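You operate a simulated robot arm through the tools that you are given. There is no shell and no other tool. Be economical: measure what you need, move in short steps, check, and stop when the job is done.

The job below is to be done with a simulated robot arm. You get a single attempt, and the scene is never put back.

JOB
Start a flush through zone 1 with its pump on speed 3.
Fine: zone lever on MAN and its blue knob on 5 first; switch PUMP 1 on last and see it run.

Only the result counts: the job must be done as asked and must still hold three seconds after the hand-in. Knocking over, shifting, dropping, spilling or breaking anything else fails it.

ROBOT AND FRAMES
A 7-joint arm with a three-finger gripper on a trunk, on a base that drives. Base frame: it is fixed to the floor where the robot stands at the start and does not move with it; the origin is under the middle of the robot, x ahead of it, y to its left, z up. Readings come in mm, rad, newtons and seconds.
With the tool pointing down near the work surface it reaches from about 100 to 860 mm from the robot's upright axis, wherever it stands. Its first joint turns from -2.897 to 2.897 rad. Places, roughly: lower blue knob [600, 100, 900]; lower blue lever [200, 400, 400]; lower drain lever [500, 200, 400]; lower left knob [100, 500, 1000]; lower pump reset button [300, 300, 1000]; lower pump vent knob [200, 300, 1000]; lower right knob [300, 300, 1000]; lower side lever [800, 100, 1000]; lower speed knob [200, 300, 1000]; lower zone lever [700, 100, 900]; pump one switch [300, 400, 1400]; pump two switch [200, 500, 1400]; strainer drain lever [300, 200, 500]; strainer valve knob [400, 300, 600]; upper blue knob [600, 200, 1100]; upper blue lever [200, 400, 600]. Payload 2.69 kg.
The TCP is the grasp point between the finger pads, 29 mm short of the fingertips. In the tool frame z runs along the fingers and y along their closing line. Largest opening 120 mm; the body of the gripper starts 78 mm behind the TCP.
Orientation is that of the tool frame in the base frame, as a unit quaternion [x, y, z, w]. With the fingers straight down and closing along the base's y, the tool's x points along the base's -x, its y along +y and its z along -z.

CONTROLS
- The arm moves only by the tool servo_tool. Its argument "plan" is a list of rows, each an object of numbers (a shift or turn left out is 0, a gripper value left out holds the last): "x", "y", "z": the shift along the base's x, y, z in units of 30 mm (1.0 is 30 mm); "rx", "ry", "rz": the turn, a rotation vector about the base's x, y, z in units of 8 degrees (1.0 is 8 degrees); "gripper": the opening, from 0 (shut) to 1 (fully open). In form: [{"x": .., "y": .., "z": .., "rx": .., "ry": .., "rz": .., "gripper": ..}, ...]. A call has 1 to 20 rows; each row shifts and turns the commanded pose from where the row before left it. A call with a number of a shift or a turn outside -1 to 1 is refused whole. A row lasts 0.2 s, in which the tool goes at most 50 mm and 0.15 rad; a call with a longer step from one row to the next is refused whole, and so is a gripper value outside its range. A pose out of reach is approached as far as the arm can. The call stops where the force on the tool passes 50 N (or 10 N more than at its start, if that is more) or the arm is blocked; 0.2 s more then pass. The fingers move at their own pace and stop on an object; they squeeze with about 24 N. The grip force told is the motor's: it shows also when the fingers shut on nothing. Time passes only in rows, and 0.2 s behind the last, so rows that do not move let the fingers close. The reply holds the time, the measured pose of the TCP, the force on the tool along the base axes, the opening and the grip force, in the units named above and with some noise, with the torque about the TCP (base axes, N m) and any sound that the robot's microphone picked up.
- Cameras (640 x 400 px; columns grow to the right, rows downward): "scene" is now at [220.6, 65.4, 1345.4]; the picture's right is [0.71, -0.70, 0.00], its down [-0.28, -0.29, -0.91] and it looks along [0.64, 0.65, -0.41] (base axes); focal length 214 px, centre (320, 200). "wrist" rides on the gripper at [63, 0, -104] in the tool frame; the picture's right is [0.01, 1.00, 0.00], its down [-0.83, 0.00, -0.56] and it looks along [-0.56, 0.00, 0.83] (tool axes); focal length 275 px, centre (320, 200). There is no depth. A picture from a camera that has moved, and an enlarged one, comes with that camera's place and axes in the base frame and with its lens.
- grab_frame(camera): a new picture of that camera. It takes no simulated time.
- move_column(by): slides the trunk up (or, below 0, down) by that many mm; the arm and the scene camera ride with it, the base frame stays. It gives what a move gives, with no picture.
- drive_base(legs): drives the robot by 1 to 6 legs, each [ahead, left, turn to the left] in mm, mm and rad, along the robot's own axes; the way and the turn of a leg run together, so that a leg with both is an arc; at most 1500 mm and 3.142 rad a leg. The arm and the cameras ride along, it lands a little off, and it stops where it bumps. It gives what a move gives.
- pan_tilt(pan, tilt): turns the head with the scene camera to pan (to the left, within 1.501 rad either way) and tilt (down, from -0.506 to 1.204), counted from straight ahead of the robot. It gives what a move gives.
- zoom(camera, box): a new picture of the part [left, top, right, bottom] of that camera's present view, enlarged. It takes no simulated time.
- job_done(): hands the job in; it is judged then, once.

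Work in short steps. Places have to be worked out from the pictures, the camera data and where the tool is seen: move nearer, look again, correct. Check each grasp and each placing, and mend what went wrong. You have 120 turns and 78 pictures in all, those below and enlarged ones among them. Open the gripper and draw the arm clear of the work before you hand the job in, unless the task says otherwise; then end with one line.

The tools are called after "Request:" as a command line: name --argument value ..., lists and objects as JSON in quotes. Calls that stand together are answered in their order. servo_tool: Moves the arm, as the interface text tells. Its arguments: {"type":"object","properties":{"plan":{"type":"array"}},"required":["plan"]} The other tools are called the same way: move_column (by) slides the trunk up or down; drive_base (legs) drives the base; pan_tilt (pan, tilt) turns the head that bears the scene camera; grab_frame (camera) takes a picture; zoom (camera, box) takes an enlarged picture of a part of a camera's view; job_done () hands the job in.

At the start:

```text
clock: 0.0
tool_pos: [488.5, 87.1, 1000.6]
tcp_rot: [0.0, 1.0, 0.0, 0.001]
contact_force: [0.2, 0.1, -0.1]
torque: [-0.02, -0.03, -0.02]
width: 120.2
finger_force: 0.2
trunk travel left (down, up): [-575.0, 38.0]
robot x, y, heading: [-2.5, 1.9, 0.005]
head pan, tilt: [0.794, 0.419]
```

scene: 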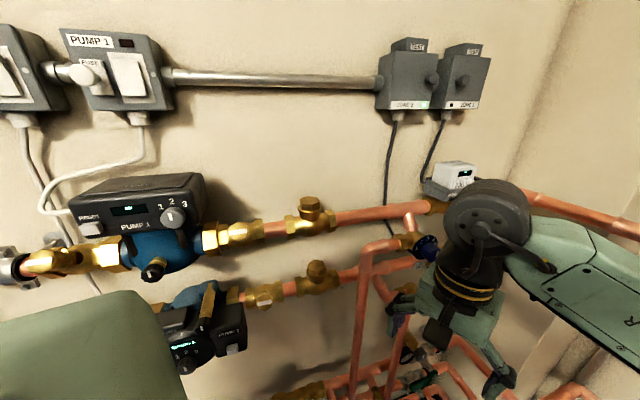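
wrist: 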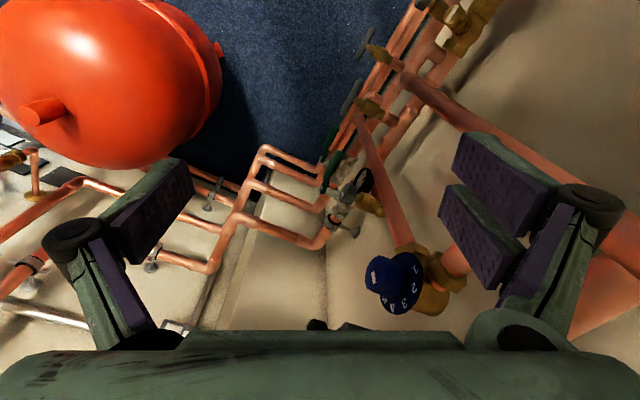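

I start by looking closely at the scene: the zones, pump boxes and labels.

Request:
zoom --camera "scene" --box '[0, 10, 240, 160]'

Request:
zoom --camera "scene" --box '[340, 20, 540, 145]'

Request:
zoom --camera "scene" --box '[20, 160, 270, 316]'

Request:
zoom --camera "scene" --box '[320, 140, 560, 290]'

```text
2.67 times, centred on (120, 85) of scene
camera zoom: at [220.6, 65.4, 1345.4], right [0.71, -0.7, 0.0], down [-0.28, -0.29, -0.91], along [0.64, 0.65, -0.41], focal length 572 px, centre (853, 507)
```

zoom: 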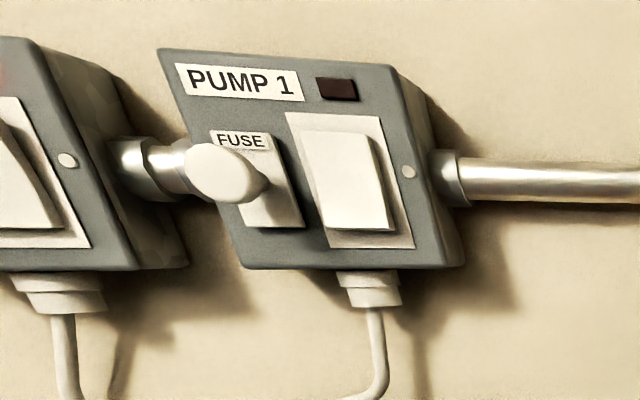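

```text
3.20 times, centred on (440, 82) of scene
camera zoom: at [220.6, 65.4, 1345.4], right [0.71, -0.7, 0.0], down [-0.28, -0.29, -0.91], along [0.64, 0.65, -0.41], focal length 686 px, centre (-64, 576)
```

zoom: 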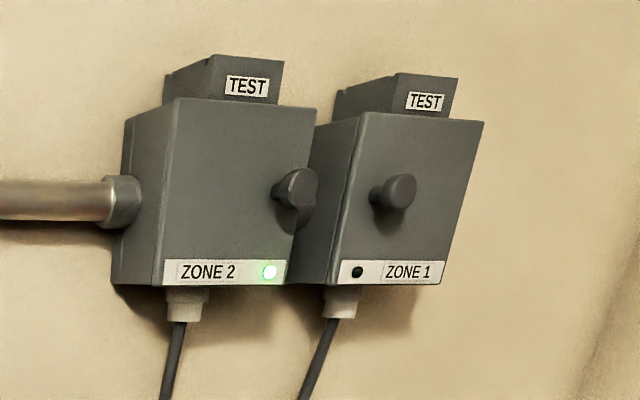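

```text
2.56 times, centred on (145, 238) of scene
camera zoom: at [220.6, 65.4, 1345.4], right [0.71, -0.7, 0.0], down [-0.28, -0.29, -0.91], along [0.64, 0.65, -0.41], focal length 549 px, centre (768, 103)
```

zoom: 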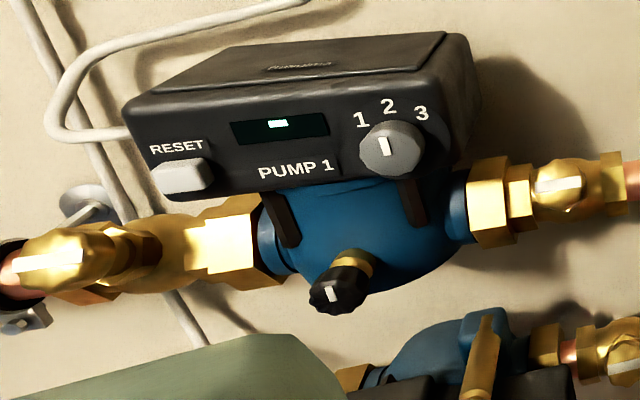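

```text
2.67 times, centred on (440, 215) of scene
camera zoom: at [220.6, 65.4, 1345.4], right [0.71, -0.7, 0.0], down [-0.28, -0.29, -0.91], along [0.64, 0.65, -0.41], focal length 572 px, centre (0, 160)
```

zoom: 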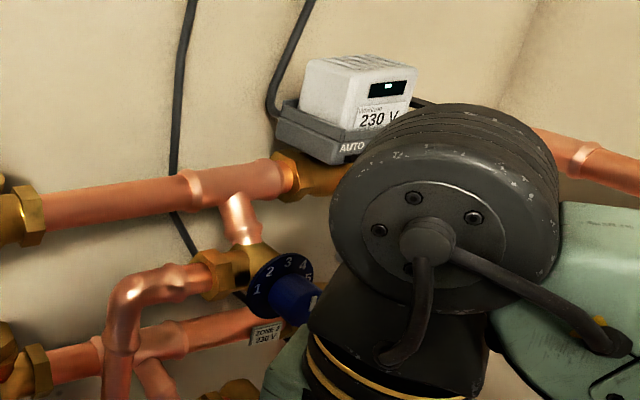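

The arm blocks the zone valves; I'll check what lies to the robot's right before moving the arm there.

Request:
pan_tilt --pan -0.3 --tilt 0.5

Request:
grab_frame --camera "scene"

```text
clock: 1.3
tool_pos: [490.2, 85.8, 999.6]
tcp_rot: [0.0, 1.0, 0.0, 0.0]
contact_force: [0.0, 0.0, 0.2]
torque: [-0.01, 0.0, 0.03]
width: 120.0
finger_force: 0.2
trunk travel left (down, up): [-575.0, 38.0]
robot x, y, heading: [3.2, -0.9, -0.0]
head pan, tilt: [-0.3, 0.499]
```

```text
71 pictures are left
camera scene: at [242.7, -27.3, 1338.0], right [-0.29, -0.96, 0.0], down [-0.46, 0.14, -0.88], along [0.84, -0.26, -0.48], focal length 214 px, centre (320, 200)
```

scene: 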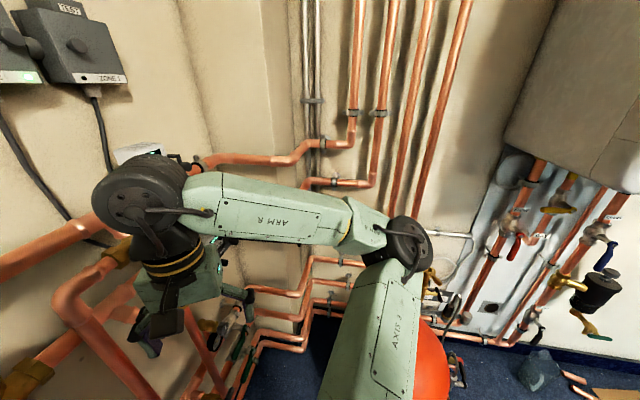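

Clear to the right at this height, so I retract the hand there and look at the work again.

Request:
servo_tool --plan '[{"y": -1, "x": -0.4}, {"y": -1, "x": -0.4}, {"y": -1, "x": -0.4}, {"y": -1, "x": -0.4}, {"y": -1, "x": -0.4}, {"y": -1, "x": -0.4}, {"y": -1, "x": -0.4}, {"y": -1, "x": -0.4}, {"y": -1, "x": -0.4}, {"y": -1, "x": -0.4}, {"y": -1, "x": -0.4}]'

Request:
pan_tilt --pan 0.4 --tilt 0.5

Request:
grab_frame --camera "scene"

```text
clock: 3.7
tool_pos: [376.3, -232.4, 996.8]
tcp_rot: [-0.037, 0.999, 0.004, 0.003]
contact_force: [0.0, 0.0, 0.1]
torque: [-0.03, 0.0, 0.0]
width: 119.9
finger_force: 0.1
trunk travel left (down, up): [-575.0, 38.0]
robot x, y, heading: [-0.1, 0.0, 0.002]
head pan, tilt: [-0.3, 0.499]
```

```text
clock: 4.8
tool_pos: [376.9, -231.0, 997.1]
tcp_rot: [-0.036, 0.999, 0.002, 0.002]
contact_force: [-0.1, -0.3, 0.1]
torque: [-0.04, 0.01, 0.04]
width: 120.0
finger_force: 0.0
trunk travel left (down, up): [-575.0, 38.0]
robot x, y, heading: [1.5, 1.3, 0.003]
head pan, tilt: [0.4, 0.499]
```

```text
70 pictures are left
camera scene: at [239.6, 34.8, 1338.0], right [0.39, -0.92, 0.0], down [-0.44, -0.19, -0.88], along [0.81, 0.34, -0.48], focal length 214 px, centre (320, 200)
```

scene: 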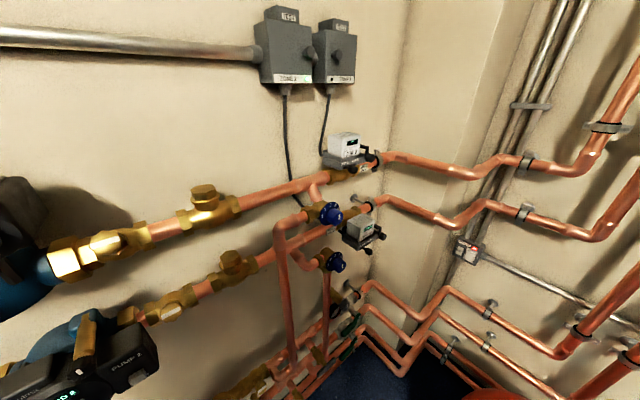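

Request:
zoom --camera "scene" --box '[280, 115, 420, 203]'

Request:
zoom --camera "scene" --box '[280, 195, 420, 283]'

```text
4.55 times, centred on (350, 159) of scene
camera zoom: at [239.6, 34.8, 1338.0], right [0.39, -0.92, 0.0], down [-0.44, -0.19, -0.88], along [0.81, 0.34, -0.48], focal length 975 px, centre (184, 386)
```

zoom: 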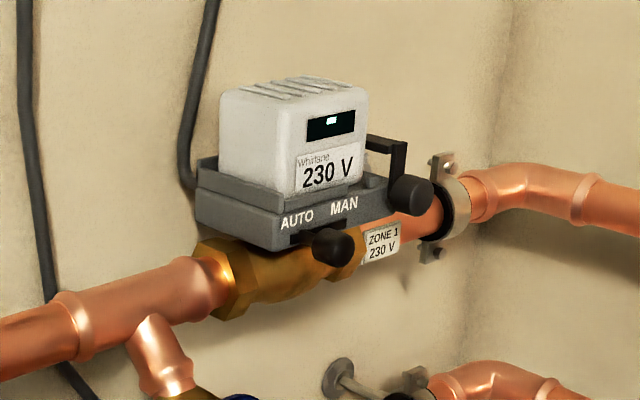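

```text
4.55 times, centred on (350, 239) of scene
camera zoom: at [239.6, 34.8, 1338.0], right [0.39, -0.92, 0.0], down [-0.44, -0.19, -0.88], along [0.81, 0.34, -0.48], focal length 975 px, centre (184, 23)
```

zoom: 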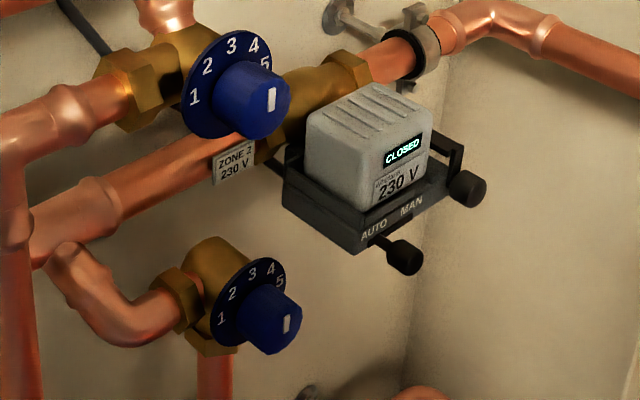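

Zone 1 is the upper valve (label ZONE 1) with the upper blue knob. The wall runs about 30° off x (direction (0.87,-0.5)), so I'd like to turn the robot to face it; first I check the floor around the base.

Request:
pan_tilt --pan 0.9 --tilt 1.2

Request:
grab_frame --camera "scene"

Request:
pan_tilt --pan -0.2 --tilt 1.2

Request:
grab_frame --camera "scene"

```text
clock: 5.9
tool_pos: [375.6, -232.4, 997.9]
tcp_rot: [-0.035, 0.999, 0.002, 0.0]
contact_force: [0.0, 1.1, -1.0]
torque: [-0.01, 0.02, -0.03]
width: 120.1
finger_force: 0.1
trunk travel left (down, up): [-575.0, 38.0]
robot x, y, heading: [-0.3, 4.0, -0.001]
head pan, tilt: [0.901, 1.201]
```

```text
67 pictures are left
camera scene: at [190.6, 43.3, 1284.3], right [0.78, -0.62, 0.0], down [-0.58, -0.73, -0.36], along [0.23, 0.28, -0.93], focal length 214 px, centre (320, 200)
```

scene: 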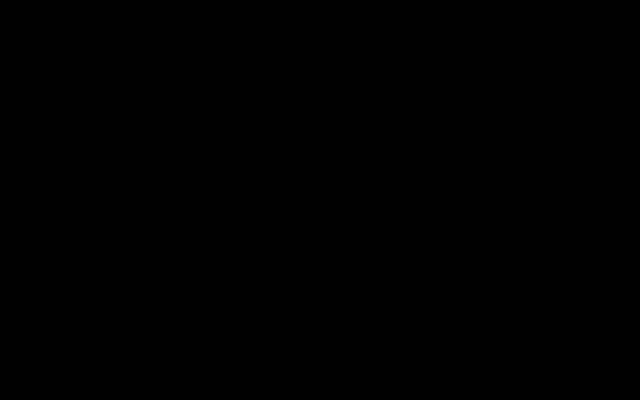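

```text
clock: 7.2
tool_pos: [376.9, -232.6, 997.8]
tcp_rot: [-0.035, 0.999, 0.001, -0.001]
contact_force: [0.8, -0.4, -0.6]
torque: [0.02, 0.03, -0.02]
width: 120.1
finger_force: 0.1
trunk travel left (down, up): [-575.0, 38.0]
robot x, y, heading: [3.6, 1.2, 0.001]
head pan, tilt: [-0.201, 1.201]
```

```text
66 pictures are left
camera scene: at [210.6, -11.6, 1284.3], right [-0.2, -0.98, 0.0], down [-0.91, 0.19, -0.36], along [0.36, -0.07, -0.93], focal length 214 px, centre (320, 200)
```

scene: 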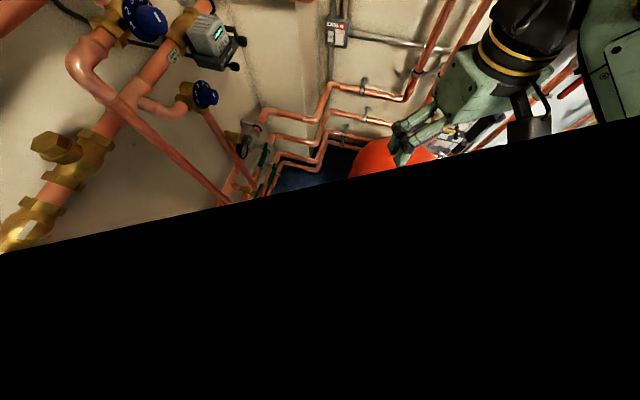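

Only the own body is seen there. I'll tuck the hand in a bit, then turn the base in small steps with views.

Request:
servo_tool --plan '[{"x": -1, "y": -0.5}, {"x": -1, "y": -0.5}, {"x": -0.7, "y": -0.5}]'

Request:
drive_base --legs '[[0, 0, 0.5]]'

Request:
pan_tilt --pan 0.5 --tilt 0.5

Request:
grab_frame --camera "scene"

```text
clock: 7.7
tool_pos: [377.7, -234.3, 998.5]
tcp_rot: [-0.104, 0.995, 0.001, 0.001]
contact_force: [0.2, 0.2, 0.2]
torque: [0.02, 0.02, 0.0]
width: 120.1
finger_force: 0.1
out of reach, approached as far as the arm can: row 2
trunk travel left (down, up): [-575.0, 38.0]
robot x, y, heading: [1.1, -3.1, 0.003]
head pan, tilt: [-0.201, 1.201]
stopped in row 2: the arm was blocked; the commanded pose is now the measured one
```

```text
clock: 9.5
tool_pos: [443.3, -24.1, 998.9]
tcp_rot: [-0.346, 0.938, 0.002, 0.0]
contact_force: [0.2, -0.4, 0.4]
torque: [0.01, -0.02, -0.03]
width: 120.3
finger_force: 0.0
trunk travel left (down, up): [-575.0, 38.0]
robot x, y, heading: [-1.7, 0.6, 0.496]
head pan, tilt: [-0.201, 1.201]
```

```text
clock: 10.6
tool_pos: [442.0, -23.7, 998.9]
tcp_rot: [-0.345, 0.938, 0.002, 0.001]
contact_force: [0.2, 0.5, 0.2]
torque: [-0.01, -0.01, -0.03]
width: 119.8
finger_force: 0.0
trunk travel left (down, up): [-575.0, 38.0]
robot x, y, heading: [-2.7, -1.6, 0.498]
head pan, tilt: [0.499, 0.499]
```

```text
65 pictures are left
camera scene: at [186.3, 150.3, 1337.9], right [0.84, -0.54, 0.0], down [-0.26, -0.4, -0.88], along [0.48, 0.74, -0.48], focal length 214 px, centre (320, 200)
```

scene: 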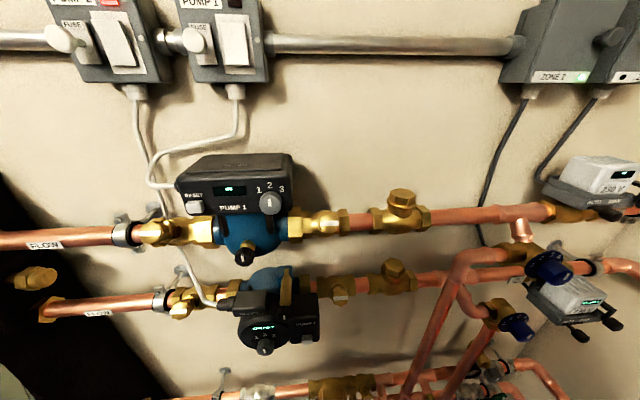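

Good view. Before backing off from the wall, I check what lies behind on the right side.

Request:
pan_tilt --pan -1.5 --tilt 0.5

Request:
grab_frame --camera "scene"

```text
clock: 12.5
tool_pos: [442.9, -24.6, 998.1]
tcp_rot: [-0.345, 0.938, 0.001, -0.001]
contact_force: [0.0, -0.5, 0.1]
torque: [0.0, 0.0, -0.01]
width: 119.9
finger_force: 0.0
trunk travel left (down, up): [-575.0, 38.0]
robot x, y, heading: [-1.1, -2.7, 0.496]
head pan, tilt: [-1.499, 0.499]
```

```text
64 pictures are left
camera scene: at [185.9, -2.7, 1338.0], right [-0.84, -0.54, 0.0], down [-0.26, 0.4, -0.88], along [0.47, -0.74, -0.48], focal length 214 px, centre (320, 200)
```

scene: 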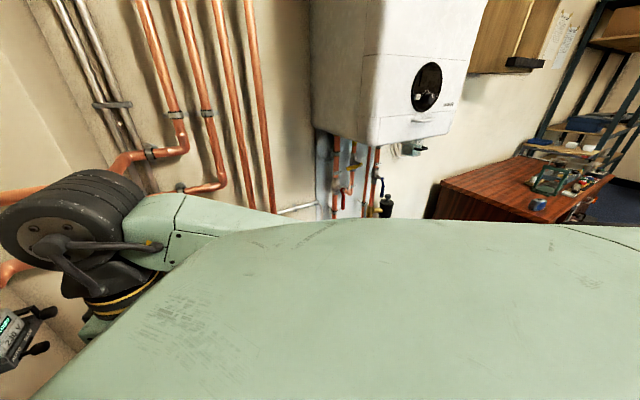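

Space behind is free for well over half a metre. I back off 170 mm from the wall, then turn to face it squarely.

Request:
drive_base --legs '[[-145, -89, 0], [0, 0, 0.551]]'

Request:
pan_tilt --pan 0.0 --tilt 0.3

Request:
grab_frame --camera "scene"

```text
clock: 15.5
tool_pos: [307.9, 63.7, 998.9]
tcp_rot: [-0.586, 0.81, 0.002, -0.001]
contact_force: [-0.1, -0.3, 0.2]
torque: [0.01, -0.01, 0.0]
width: 120.0
finger_force: 0.1
trunk travel left (down, up): [-575.0, 38.0]
robot x, y, heading: [-85.4, -143.1, 1.045]
head pan, tilt: [-1.499, 0.499]
```

```text
clock: 17.1
tool_pos: [308.6, 63.5, 998.8]
tcp_rot: [-0.586, 0.811, 0.0, 0.0]
contact_force: [-0.6, -0.1, -0.4]
torque: [0.0, -0.01, 0.03]
width: 119.8
finger_force: 0.1
trunk travel left (down, up): [-575.0, 38.0]
robot x, y, heading: [-80.2, -145.9, 1.046]
head pan, tilt: [0.0, 0.3]
```

```text
63 pictures are left
camera scene: at [42.2, 69.9, 1356.4], right [0.86, -0.5, 0.0], down [-0.15, -0.26, -0.96], along [0.48, 0.83, -0.3], focal length 214 px, centre (320, 200)
```

scene: 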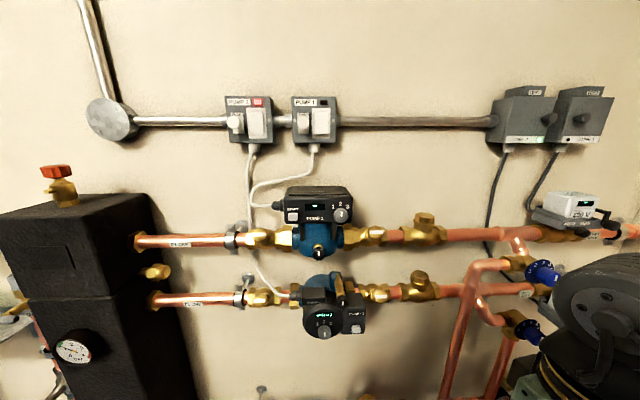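

The wall is now square to the view. Triangulating (u along wall, d into wall): speed knob u39 d440 z1218, blue knob u451 d451 z1089, zone‑1 lever u518 d464 z1170, switch u2 d525 z1379. I level the tool to point at the wall.

Request:
servo_tool --plan '[{"rz": -0.72}, {"rz": -0.72}, {"rx": 0.866, "ry": -0.5}, {"rx": 0.866, "ry": -0.5}, {"rx": 0.866, "ry": -0.5}, {"rx": 0.866, "ry": -0.5, "z": 0.3}, {"rx": 0.866, "ry": -0.5, "z": 0.3}, {"rx": 0.866, "ry": -0.5, "z": 0.3}, {"rx": 0.866, "ry": -0.5, "z": 0.3}, {"rx": 0.866, "ry": -0.5, "z": 0.3}, {"rx": 0.866, "ry": -0.5, "z": 0.3}, {"rx": 0.866, "ry": -0.5, "z": 0.3}, {"rx": 0.866, "ry": -0.5, "z": 0.3}, {"rx": 0.217, "ry": -0.125}]'

Request:
grab_frame --camera "scene"

Request:
grab_frame --camera "wrist"

```text
clock: 20.1
tool_pos: [316.7, 53.5, 1074.8]
tcp_rot: [-0.353, 0.611, 0.357, 0.612]
contact_force: [0.2, 0.4, 0.5]
torque: [0.0, -0.01, 0.02]
width: 119.6
finger_force: 0.0
out of reach, approached as far as the arm can: row 12, 13
trunk travel left (down, up): [-575.0, 38.0]
robot x, y, heading: [-84.9, -145.1, 1.045]
head pan, tilt: [0.0, 0.3]
```

```text
62 pictures are left
camera scene: at [42.1, 69.8, 1356.4], right [0.86, -0.5, 0.0], down [-0.15, -0.26, -0.96], along [0.48, 0.83, -0.3], focal length 214 px, centre (320, 200)
```

scene: 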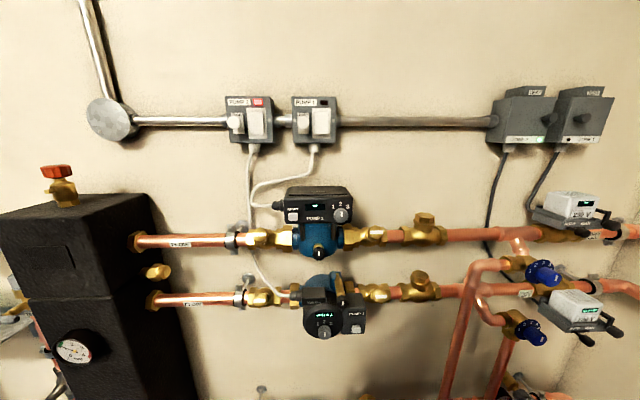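

```text
61 pictures are left
camera wrist: at [264.5, -37.2, 1011.8], right [-0.87, 0.5, 0.0], down [-0.28, -0.48, 0.83], along [0.41, 0.72, 0.56], focal length 275 px, centre (320, 200)
```

wrist: 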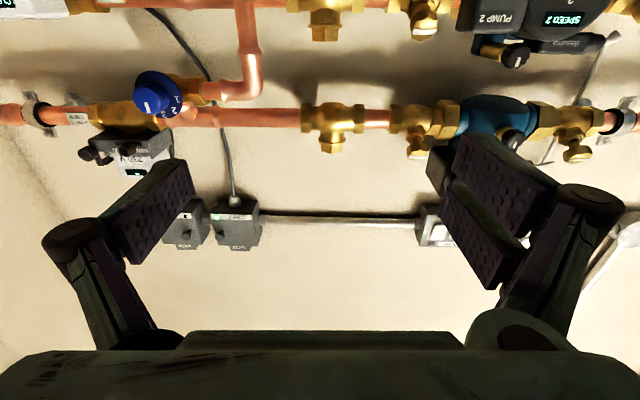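

The tool is level. I'll zoom on the blue knob, lever and pump to read their present setting and axes.

Request:
zoom --camera "wrist" --box '[60, 50, 220, 200]'

Request:
zoom --camera "scene" --box '[490, 180, 640, 280]'

Request:
zoom --camera "scene" --box '[260, 170, 380, 270]'

```text
2.67 times, centred on (140, 125) of wrist
camera zoom: at [264.5, -37.2, 1011.8], right [-0.87, 0.5, 0.0], down [-0.28, -0.48, 0.83], along [0.41, 0.72, 0.56], focal length 734 px, centre (800, 400)
```

zoom: 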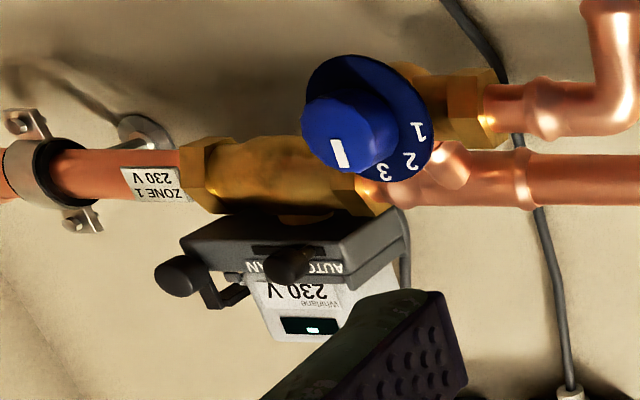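

```text
4.00 times, centred on (565, 230) of scene
camera zoom: at [42.1, 69.8, 1356.4], right [0.86, -0.5, 0.0], down [-0.15, -0.26, -0.96], along [0.48, 0.83, -0.3], focal length 858 px, centre (-660, 80)
```

zoom: 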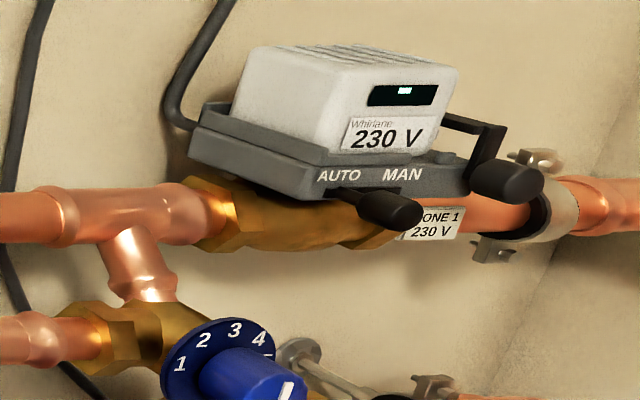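

```text
4.00 times, centred on (320, 220) of scene
camera zoom: at [42.1, 69.8, 1356.4], right [0.86, -0.5, 0.0], down [-0.15, -0.26, -0.96], along [0.48, 0.83, -0.3], focal length 858 px, centre (320, 120)
```

zoom: 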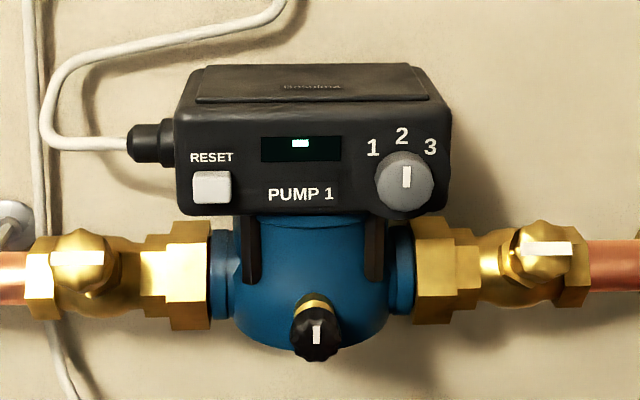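

Speed knob points at 2, blue knob at about 3, and the zone‑1 lever sits at AUTO. I start with the speed knob: move in front of it, short of contact.

Request:
servo_tool --plan '[{"x": 0.6, "y": 1.0}, {"x": 0.6, "y": 1.0}, {"x": 0.6, "y": 1.0}, {"x": 0.6, "y": 1.0}, {"x": -0.754, "y": 0.435, "z": 0.596}, {"x": -0.754, "y": 0.435, "z": 0.596}, {"x": -0.754, "y": 0.435, "z": 0.596}, {"x": -0.754, "y": 0.435, "z": 0.596}, {"x": -0.754, "y": 0.435, "z": 0.596, "gripper": 0.45}, {"x": -0.754, "y": 0.435, "z": 0.596}, {"x": -0.754, "y": 0.435, "z": 0.596}, {"x": -0.754, "y": 0.435, "z": 0.596}, {}]'

Request:
grab_frame --camera "wrist"

Request:
grab_frame --camera "scene"

```text
clock: 22.2
tool_pos: [278.4, 79.4, 1158.0]
tcp_rot: [-0.291, 0.651, 0.412, 0.568]
contact_force: [-0.2, 0.4, -0.5]
torque: [-0.02, -0.02, 0.0]
width: 88.1
finger_force: 2.3
out of reach, approached as far as the arm can: row 1, 2, 3, 4, 5, 6, 7, 8, 9
trunk travel left (down, up): [-575.0, 38.0]
robot x, y, heading: [-80.7, -147.5, 1.042]
head pan, tilt: [0.0, 0.3]
stopped in row 10: the arm was blocked; the commanded pose is now the measured one
```

```text
57 pictures are left
camera wrist: at [214.1, -5.6, 1098.9], right [-0.85, 0.49, 0.2], down [-0.13, -0.55, 0.82], along [0.52, 0.67, 0.53], focal length 275 px, centre (320, 200)
```

wrist: 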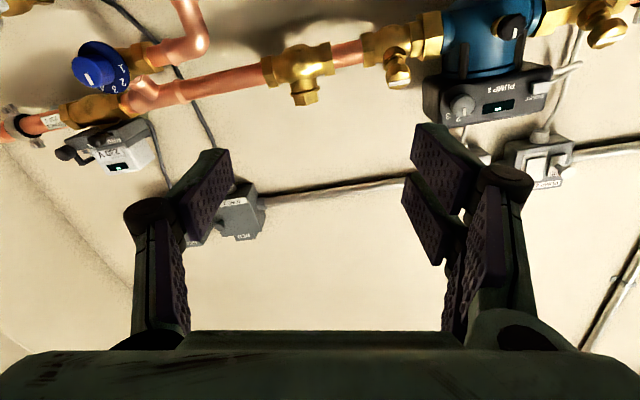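

```text
56 pictures are left
camera scene: at [42.3, 70.1, 1356.3], right [0.86, -0.5, 0.0], down [-0.15, -0.26, -0.96], along [0.48, 0.83, -0.3], focal length 214 px, centre (320, 200)
```

scene: 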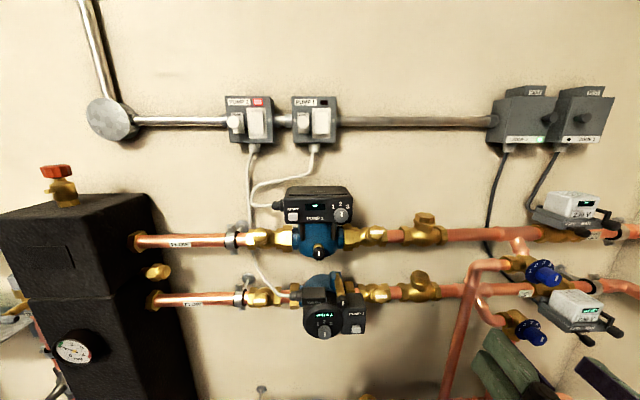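

The arm can't point level this low relative to its shoulder (wrist joint limit), so I lower the trunk 250 mm and retry.

Request:
move_column --by -250

Request:
servo_tool --plan '[{"x": 0.5, "y": 0.866, "z": 1}, {"z": 1}, {"z": 1}, {"z": 1}, {"z": 1}]'

```text
clock: 24.8
tool_pos: [278.5, 78.8, 909.3]
tcp_rot: [-0.29, 0.651, 0.412, 0.568]
contact_force: [0.8, -0.5, 0.7]
torque: [-0.01, 0.03, 0.02]
width: 54.0
finger_force: 0.1
trunk travel left (down, up): [-325.0, 288.0]
robot x, y, heading: [-82.4, -147.3, 1.042]
head pan, tilt: [0.0, 0.3]
```

```text
clock: 25.4
tool_pos: [296.7, 70.4, 922.1]
tcp_rot: [-0.216, 0.653, 0.422, 0.59]
contact_force: [-0.3, -1.0, -0.2]
torque: [0.01, -0.03, -0.01]
width: 54.2
finger_force: 0.1
trunk travel left (down, up): [-325.0, 288.0]
robot x, y, heading: [-84.5, -146.2, 1.044]
head pan, tilt: [0.0, 0.3]
stopped in row 3: the arm was blocked; the commanded pose is now the measured one
```

Blocked without force: likely a joint limit. I look at the arm's posture.

Request:
pan_tilt --pan -0.8 --tilt 0.6

Request:
grab_frame --camera "scene"

```text
clock: 26.6
tool_pos: [296.8, 70.5, 922.6]
tcp_rot: [-0.218, 0.652, 0.423, 0.59]
contact_force: [0.1, -0.1, 0.7]
torque: [-0.01, 0.0, -0.01]
width: 54.0
finger_force: 0.0
trunk travel left (down, up): [-325.0, 288.0]
robot x, y, heading: [-82.0, -146.4, 1.043]
head pan, tilt: [-0.799, 0.6]
```

```text
55 pictures are left
camera scene: at [80.9, 10.6, 1078.9], right [0.24, -0.97, 0.0], down [-0.55, -0.14, -0.83], along [0.8, 0.2, -0.56], focal length 214 px, centre (320, 200)
```

scene: 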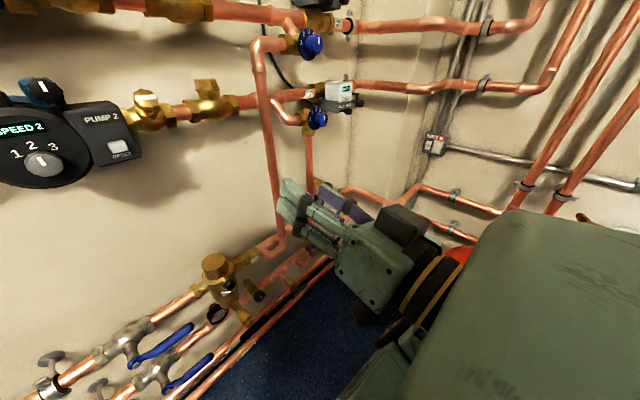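

Posture has drifted in roll (clockwise seen from behind), so joint 7 seems at its limit. I roll the tool clockwise about its pointing axis to get free of it, watching the readings.

Request:
servo_tool --plan '[{"rx": 0.5, "ry": 0.866}, {"rx": 0.5, "ry": 0.866}, {"rx": 0.5, "ry": 0.866}, {"rx": 0.5, "ry": 0.866}, {"rx": 0.5, "ry": 0.866}, {"rx": 0.5, "ry": 0.866}, {"rx": 0.5, "ry": 0.866}, {"rx": 0.5, "ry": 0.866}, {"rx": 0.5, "ry": 0.866}]'

```text
clock: 28.8
tool_pos: [293.1, 68.3, 898.3]
tcp_rot: [0.23, 0.689, 0.654, 0.211]
contact_force: [0.4, 0.1, 0.2]
torque: [-0.01, 0.03, -0.04]
width: 53.9
finger_force: 0.1
out of reach, approached as far as the arm can: row 1
trunk travel left (down, up): [-325.0, 288.0]
robot x, y, heading: [-82.1, -148.8, 1.036]
head pan, tilt: [-0.799, 0.6]
stopped in row 9: the arm was blocked; the commanded pose is now the measured one
```

Now rolled 90° (camera on the left, fingers closing vertically). I test moving forward and up.

Request:
servo_tool --plan '[{"x": 0.5, "y": 0.866, "z": 0.3}, {"x": 0.5, "y": 0.866, "z": 0.5}, {"x": 0.2, "y": 0.6, "z": 1}, {"x": -0.2, "y": 0.4, "z": 1}, {"x": -0.4, "y": 0.4, "z": 1}]'

Request:
grab_frame --camera "scene"

```text
clock: 29.4
tool_pos: [317.4, 55.4, 926.5]
tcp_rot: [0.277, 0.62, 0.693, 0.242]
contact_force: [0.5, -0.1, 0.8]
torque: [-0.02, -0.01, -0.01]
width: 53.9
finger_force: 0.0
out of reach, approached as far as the arm can: row 1
trunk travel left (down, up): [-325.0, 288.0]
robot x, y, heading: [-80.4, -143.7, 1.047]
head pan, tilt: [-0.799, 0.6]
stopped in row 3: the arm was blocked; the commanded pose is now the measured one
```

```text
54 pictures are left
camera scene: at [81.0, 10.5, 1078.8], right [0.24, -0.97, 0.0], down [-0.55, -0.14, -0.83], along [0.8, 0.2, -0.56], focal length 214 px, centre (320, 200)
```

scene: 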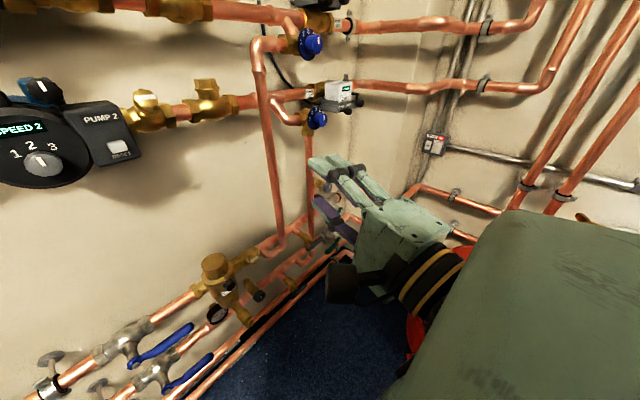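

The forearm comes from the right with elbow out, so pointing straight ahead is its limit; pointing toward the robot's left should suit it. I test by yawing the tool left in free air.

Request:
servo_tool --plan '[{"rz": 1}, {"rz": 1}, {"rz": 1}, {"rz": 1}, {"rz": 1}]'

Request:
servo_tool --plan '[{"x": 0.5, "y": 0.866}, {"x": 0.5, "y": 0.866}, {"z": 1}, {"z": 1}]'

```text
clock: 30.6
tool_pos: [317.3, 56.7, 930.2]
tcp_rot: [0.045, 0.675, 0.737, -0.011]
contact_force: [-0.2, -0.4, 0.4]
torque: [0.04, 0.02, -0.03]
width: 54.2
finger_force: 0.0
trunk travel left (down, up): [-325.0, 288.0]
robot x, y, heading: [-82.8, -143.6, 1.043]
head pan, tilt: [-0.799, 0.6]
```

```text
clock: 31.6
tool_pos: [346.6, 106.9, 987.7]
tcp_rot: [0.046, 0.675, 0.736, -0.01]
contact_force: [-0.2, 0.1, -0.6]
torque: [0.02, 0.02, 0.0]
width: 53.9
finger_force: 0.0
trunk travel left (down, up): [-325.0, 288.0]
robot x, y, heading: [-86.0, -142.6, 1.044]
head pan, tilt: [-0.799, 0.6]
```

With the tool about 30° left of the robot's heading it moves freely. So I turn the base 0.6 rad right, which points the tool at the wall again.

Request:
drive_base --legs '[[0, 0, -0.6]]'

Request:
servo_tool --plan '[{"x": -0.866, "y": 0.5, "z": 0.4}, {"x": -0.866, "y": 0.5, "z": 0.4}, {"x": -0.866, "y": 0.5, "z": 0.4}, {"x": -0.866, "y": 0.5, "z": 0.4}, {"x": -0.3, "y": 0.9, "z": 0.4}]'

Request:
pan_tilt --pan 0.4 --tilt 0.1

Request:
grab_frame --camera "scene"

```text
clock: 33.7
tool_pos: [412.1, -178.0, 987.2]
tcp_rot: [0.243, 0.632, 0.706, 0.207]
contact_force: [-0.6, 0.4, -0.5]
torque: [0.0, 0.0, 0.0]
width: 53.8
finger_force: 0.2
trunk travel left (down, up): [-325.0, 288.0]
robot x, y, heading: [-87.2, -143.7, 0.448]
head pan, tilt: [-0.799, 0.6]
```

```text
clock: 34.7
tool_pos: [317.7, -125.4, 1033.1]
tcp_rot: [0.248, 0.631, 0.707, 0.203]
contact_force: [4.2, -3.5, 2.3]
torque: [-0.31, 0.3, 0.78]
width: 54.1
finger_force: 0.1
trunk travel left (down, up): [-325.0, 288.0]
robot x, y, heading: [-82.5, -143.7, 0.447]
head pan, tilt: [-0.799, 0.6]
stopped in row 5: the force on the tool passed its limit at 108 N (the readings are from after the stop); the commanded pose is now the measured one
```

```text
clock: 36.1
tool_pos: [318.2, -124.7, 1032.1]
tcp_rot: [0.249, 0.631, 0.706, 0.204]
contact_force: [12.3, -11.8, 0.8]
torque: [-0.26, -0.02, 2.65]
width: 53.9
finger_force: 0.1
trunk travel left (down, up): [-325.0, 288.0]
robot x, y, heading: [-80.6, -146.3, 0.449]
head pan, tilt: [0.4, 0.099]
```

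```text
53 pictures are left
camera scene: at [118.4, -9.5, 1125.0], right [0.75, -0.66, 0.0], down [-0.07, -0.07, -0.99], along [0.66, 0.74, -0.1], focal length 214 px, centre (320, 200)
```

scene: 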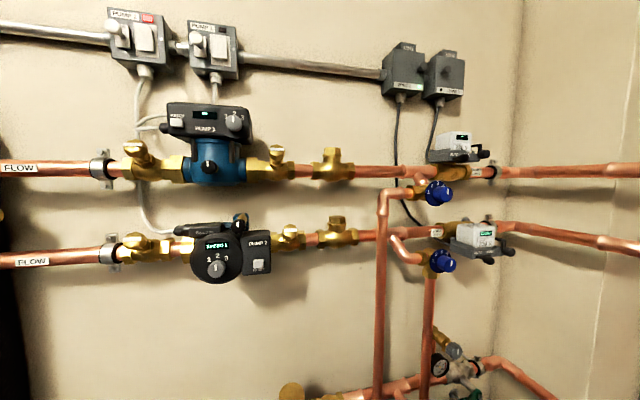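

The hand touched the robot's own body (nothing else is near). I back it off along the wall and away.

Request:
servo_tool --plan '[{"x": 0.8, "y": -0.4}, {"x": 0.9, "y": 0.3}, {"x": 0.9, "y": 0.6}]'

Request:
pan_tilt --pan -0.5 --tilt 0.5

Request:
grab_frame --camera "scene"

```text
clock: 36.9
tool_pos: [397.0, -109.6, 1032.1]
tcp_rot: [0.248, 0.631, 0.706, 0.204]
contact_force: [0.7, 0.3, 0.7]
torque: [-0.03, -0.01, -0.02]
width: 54.0
finger_force: 0.0
trunk travel left (down, up): [-325.0, 288.0]
robot x, y, heading: [-83.9, -145.3, 0.445]
head pan, tilt: [0.4, 0.099]
```

```text
clock: 38.1
tool_pos: [396.1, -110.7, 1032.2]
tcp_rot: [0.249, 0.631, 0.706, 0.204]
contact_force: [0.5, 0.3, -0.2]
torque: [0.01, -0.03, -0.03]
width: 54.0
finger_force: 0.1
trunk travel left (down, up): [-325.0, 288.0]
robot x, y, heading: [-86.7, -147.9, 0.449]
head pan, tilt: [-0.499, 0.499]
```

```text
52 pictures are left
camera scene: at [148.2, -83.1, 1088.0], right [-0.05, -1.0, 0.0], down [-0.48, 0.02, -0.88], along [0.88, -0.05, -0.48], focal length 214 px, centre (320, 200)
```

scene: 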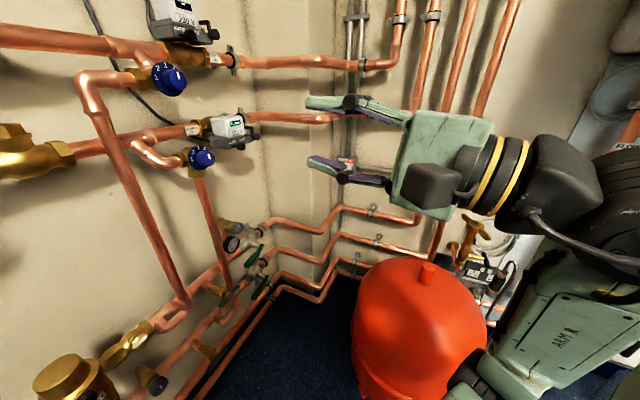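

Free posture now. The red tank is around (570,-450) up to z≈640, away from my path. I drive 150 mm toward the wall and 50 mm right to bring the blue knob and lever in reach.

Request:
drive_base --legs '[[152, 43, 0]]'

Request:
pan_tilt --pan 0.1 --tilt 0.1

Request:
grab_frame --camera "scene"

Request:
grab_frame --camera "wrist"

```text
clock: 39.5
tool_pos: [515.1, -4.8, 1031.1]
tcp_rot: [0.248, 0.631, 0.706, 0.204]
contact_force: [0.4, 0.6, 0.2]
torque: [0.03, -0.01, -0.01]
width: 54.0
finger_force: 0.1
trunk travel left (down, up): [-325.0, 288.0]
robot x, y, heading: [34.3, -40.2, 0.447]
head pan, tilt: [-0.499, 0.499]
```

```text
clock: 40.5
tool_pos: [514.9, -4.8, 1032.3]
tcp_rot: [0.248, 0.631, 0.706, 0.203]
contact_force: [0.3, -0.2, 0.5]
torque: [-0.03, 0.0, 0.01]
width: 53.9
finger_force: 0.1
trunk travel left (down, up): [-325.0, 288.0]
robot x, y, heading: [33.3, -40.9, 0.446]
head pan, tilt: [0.099, 0.099]
```

```text
51 pictures are left
camera scene: at [254.3, 74.4, 1125.0], right [0.52, -0.85, 0.0], down [-0.09, -0.05, -0.99], along [0.85, 0.52, -0.1], focal length 214 px, centre (320, 200)
```

scene: 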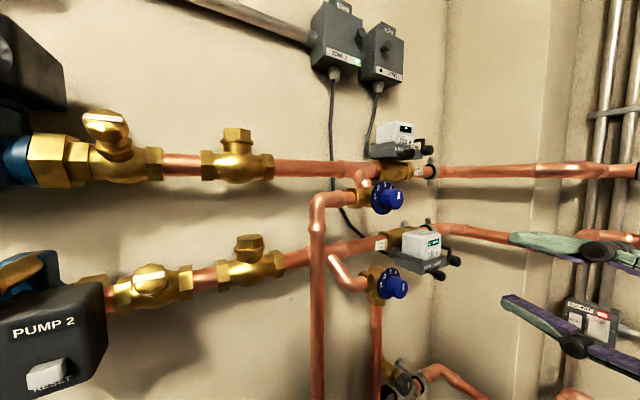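

```text
50 pictures are left
camera wrist: at [400.7, -49.7, 1029.6], right [0.02, -0.12, 0.99], down [0.32, -0.94, -0.12], along [0.95, 0.32, 0.02], focal length 275 px, centre (320, 200)
```

wrist: 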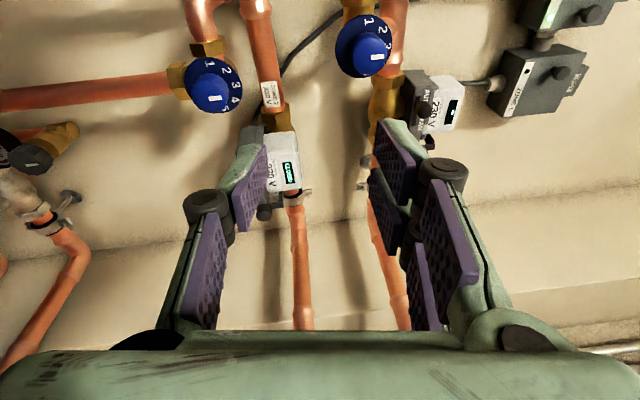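

Blue knob is just ahead. I square the tool to the wall, open to ~70 mm, and come up in front of it (u451, z1089, d~350).

Request:
servo_tool --plan '[{"rx": -0.39, "ry": -0.1, "rz": 0.48, "gripper": 0.6}, {"rx": -0.39, "ry": -0.1, "rz": 0.47, "z": 0.5}, {"x": 0.44, "y": 0.68, "z": 0.7}, {"x": 0.44, "y": 0.68, "z": 0.7}, {"x": 0.42, "y": 0.68}, {"x": 0.42, "y": 0.68}]'

Request:
grab_frame --camera "wrist"

Request:
zoom --camera "scene" --box '[320, 110, 480, 230]'

```text
clock: 41.9
tool_pos: [567.4, 77.9, 1088.1]
tcp_rot: [0.184, 0.681, 0.686, 0.178]
contact_force: [0.6, 0.5, -1.2]
torque: [0.03, 0.0, 0.02]
width: 71.9
finger_force: 0.0
trunk travel left (down, up): [-325.0, 288.0]
robot x, y, heading: [36.3, -38.5, 0.446]
head pan, tilt: [0.099, 0.099]
```

```text
49 pictures are left
camera wrist: at [459.1, 18.7, 1088.5], right [0.0, -0.01, 1.0], down [0.45, -0.9, -0.01], along [0.9, 0.45, 0.0], focal length 275 px, centre (320, 200)
```

wrist: 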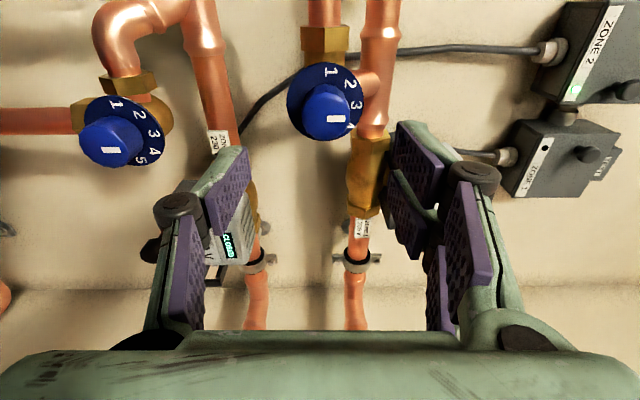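

```text
3.33 times, centred on (400, 170) of scene
camera zoom: at [254.3, 74.4, 1125.0], right [0.52, -0.85, 0.0], down [-0.08, -0.05, -1.0], along [0.85, 0.52, -0.1], focal length 715 px, centre (53, 300)
```

zoom: 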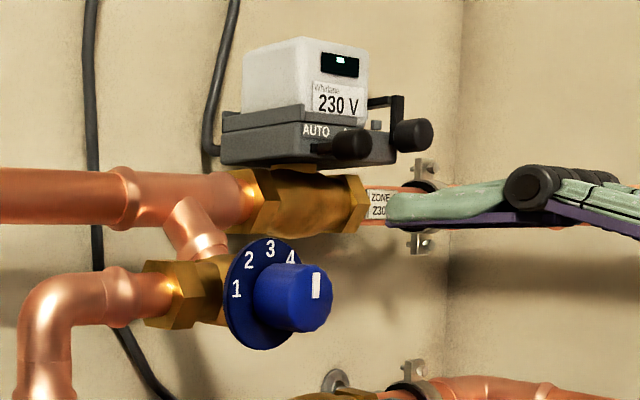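

Pointer is up at 3. Refined knob cap front: u437, d418, z1094. I shift 15 mm left, 6 up, and advance to d≈408 with fingers straddling the cap.

Request:
servo_tool --plan '[{"x": -0.433, "y": 0.25, "z": 0.2}, {"x": 0.32, "y": 0.55}, {"x": 0.32, "y": 0.55}, {"x": 0.32, "y": 0.55}]'

Request:
grab_frame --camera "wrist"

Request:
zoom --camera "scene" --box '[320, 110, 480, 230]'

```text
clock: 42.9
tool_pos: [582.3, 134.3, 1095.1]
tcp_rot: [0.184, 0.681, 0.686, 0.178]
contact_force: [0.4, 0.6, 0.1]
torque: [0.0, -0.02, -0.01]
width: 72.1
finger_force: 0.0
trunk travel left (down, up): [-325.0, 288.0]
robot x, y, heading: [36.7, -41.1, 0.443]
head pan, tilt: [0.099, 0.099]
```

```text
47 pictures are left
camera wrist: at [475.2, 75.8, 1095.2], right [0.0, -0.01, 1.0], down [0.45, -0.89, -0.01], along [0.89, 0.45, 0.0], focal length 275 px, centre (320, 200)
```

wrist: 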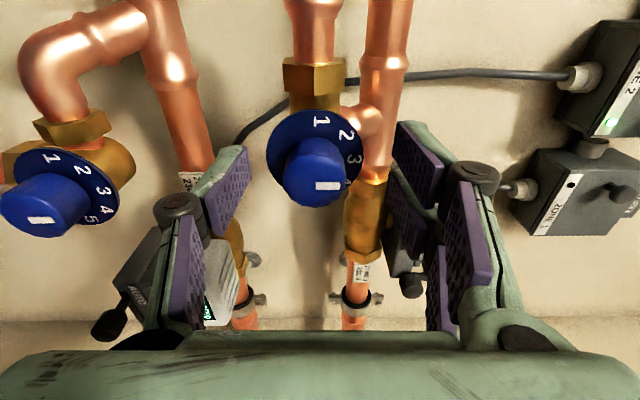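

```text
3.33 times, centred on (400, 170) of scene
camera zoom: at [254.2, 74.4, 1125.0], right [0.52, -0.85, 0.0], down [-0.08, -0.05, -1.0], along [0.85, 0.52, -0.1], focal length 715 px, centre (53, 300)
```

zoom: 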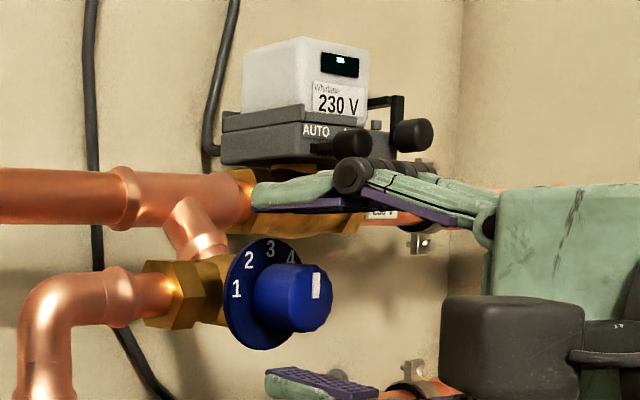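

TCP lines up with the cap in both views. I close on it.

Request:
servo_tool --plan '[{"gripper": 0.0}, {}, {}, {}, {}]'

Request:
grab_frame --camera "wrist"

```text
clock: 44.1
tool_pos: [582.4, 135.6, 1092.0]
tcp_rot: [0.186, 0.683, 0.684, 0.176]
contact_force: [-9.0, -5.4, -26.1]
torque: [-0.57, 0.46, -0.12]
width: 31.8
finger_force: 41.5
trunk travel left (down, up): [-325.0, 288.0]
robot x, y, heading: [32.4, -40.7, 0.447]
head pan, tilt: [0.099, 0.099]
```

```text
45 pictures are left
camera wrist: at [475.9, 75.9, 1093.3], right [0.01, 0.0, 1.0], down [0.45, -0.89, -0.01], along [0.89, 0.45, 0.0], focal length 275 px, centre (320, 200)
```

wrist: 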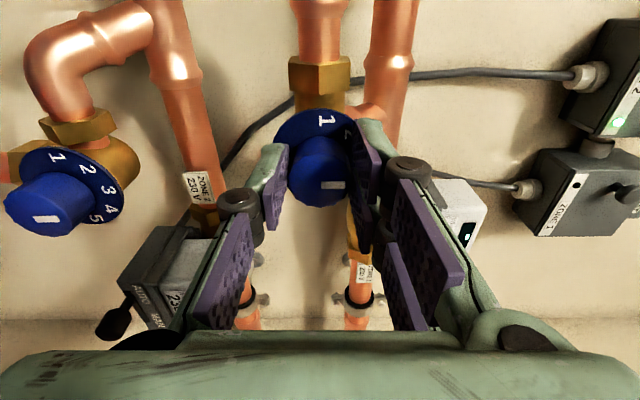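

Grasp holds (32 mm). I lower 3 mm to relieve the side load and turn clockwise 40°, then check.

Request:
servo_tool --plan '[{"z": -0.1}, {"rx": 0.5, "ry": 0.866}, {"rx": 0.5, "ry": 0.866}, {"rx": 0.5, "ry": 0.866}, {"rx": 0.5, "ry": 0.866}, {"rx": 0.5, "ry": 0.866}, {}]'

Request:
zoom --camera "scene" --box '[320, 110, 480, 230]'

```text
clock: 45.7
tool_pos: [583.5, 133.5, 1095.3]
tcp_rot: [0.408, 0.573, 0.708, -0.066]
contact_force: [27.4, 17.9, 31.4]
torque: [0.23, -0.26, 0.17]
width: 31.6
finger_force: 44.8
trunk travel left (down, up): [-325.0, 288.0]
robot x, y, heading: [34.4, -38.4, 0.449]
head pan, tilt: [0.099, 0.099]
```

```text
3.33 times, centred on (400, 170) of scene
camera zoom: at [254.8, 75.2, 1125.1], right [0.52, -0.85, 0.0], down [-0.09, -0.05, -0.99], along [0.85, 0.52, -0.1], focal length 715 px, centre (53, 300)
```

zoom: 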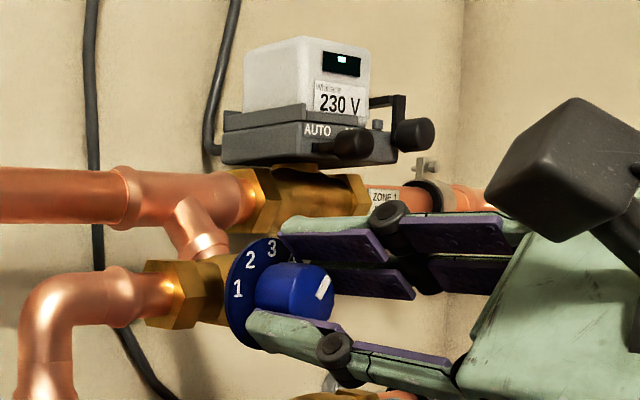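

It turns; the pointer is near 4. I ease upward 3 mm and continue 40° more.

Request:
servo_tool --plan '[{"z": 0.1, "x": 0.03, "y": 0.05}, {"rx": 0.5, "ry": 0.866}, {"rx": 0.5, "ry": 0.866}, {"rx": 0.5, "ry": 0.866}, {"rx": 0.5, "ry": 0.866}, {"rx": 0.5, "ry": 0.866}, {}]'

Request:
zoom --camera "scene" --box '[360, 150, 440, 210]'

Request:
grab_frame --camera "wrist"

```text
clock: 47.3
tool_pos: [586.2, 133.6, 1094.7]
tcp_rot: [0.582, 0.398, 0.642, -0.303]
contact_force: [19.3, -11.9, 10.9]
torque: [-0.4, 0.16, 0.01]
width: 31.7
finger_force: 44.9
trunk travel left (down, up): [-325.0, 288.0]
robot x, y, heading: [36.7, -42.1, 0.448]
head pan, tilt: [0.099, 0.099]
```

```text
6.67 times, centred on (400, 180) of scene
camera zoom: at [255.2, 73.3, 1124.9], right [0.52, -0.85, 0.0], down [-0.09, -0.05, -0.99], along [0.85, 0.52, -0.1], focal length 1430 px, centre (-213, 333)
```

zoom: 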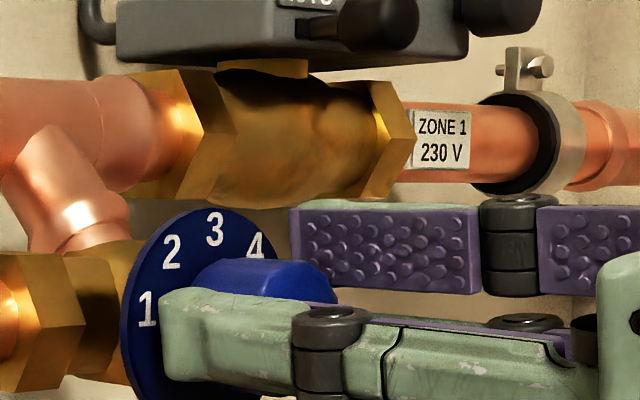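

```text
42 pictures are left
camera wrist: at [522.6, 47.3, 1156.7], right [0.85, -0.5, 0.16], down [-0.16, -0.54, -0.82], along [0.5, 0.67, -0.54], focal length 275 px, centre (320, 200)
```

wrist: 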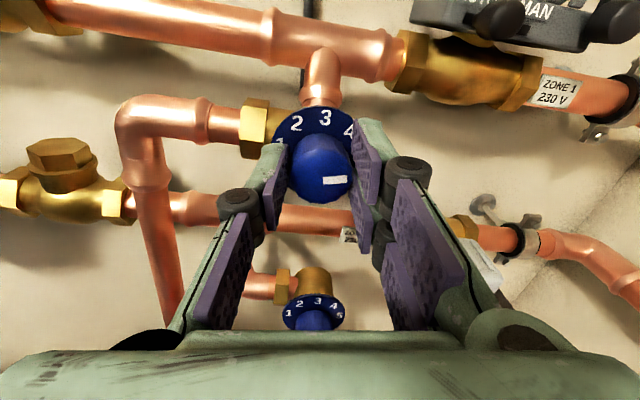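

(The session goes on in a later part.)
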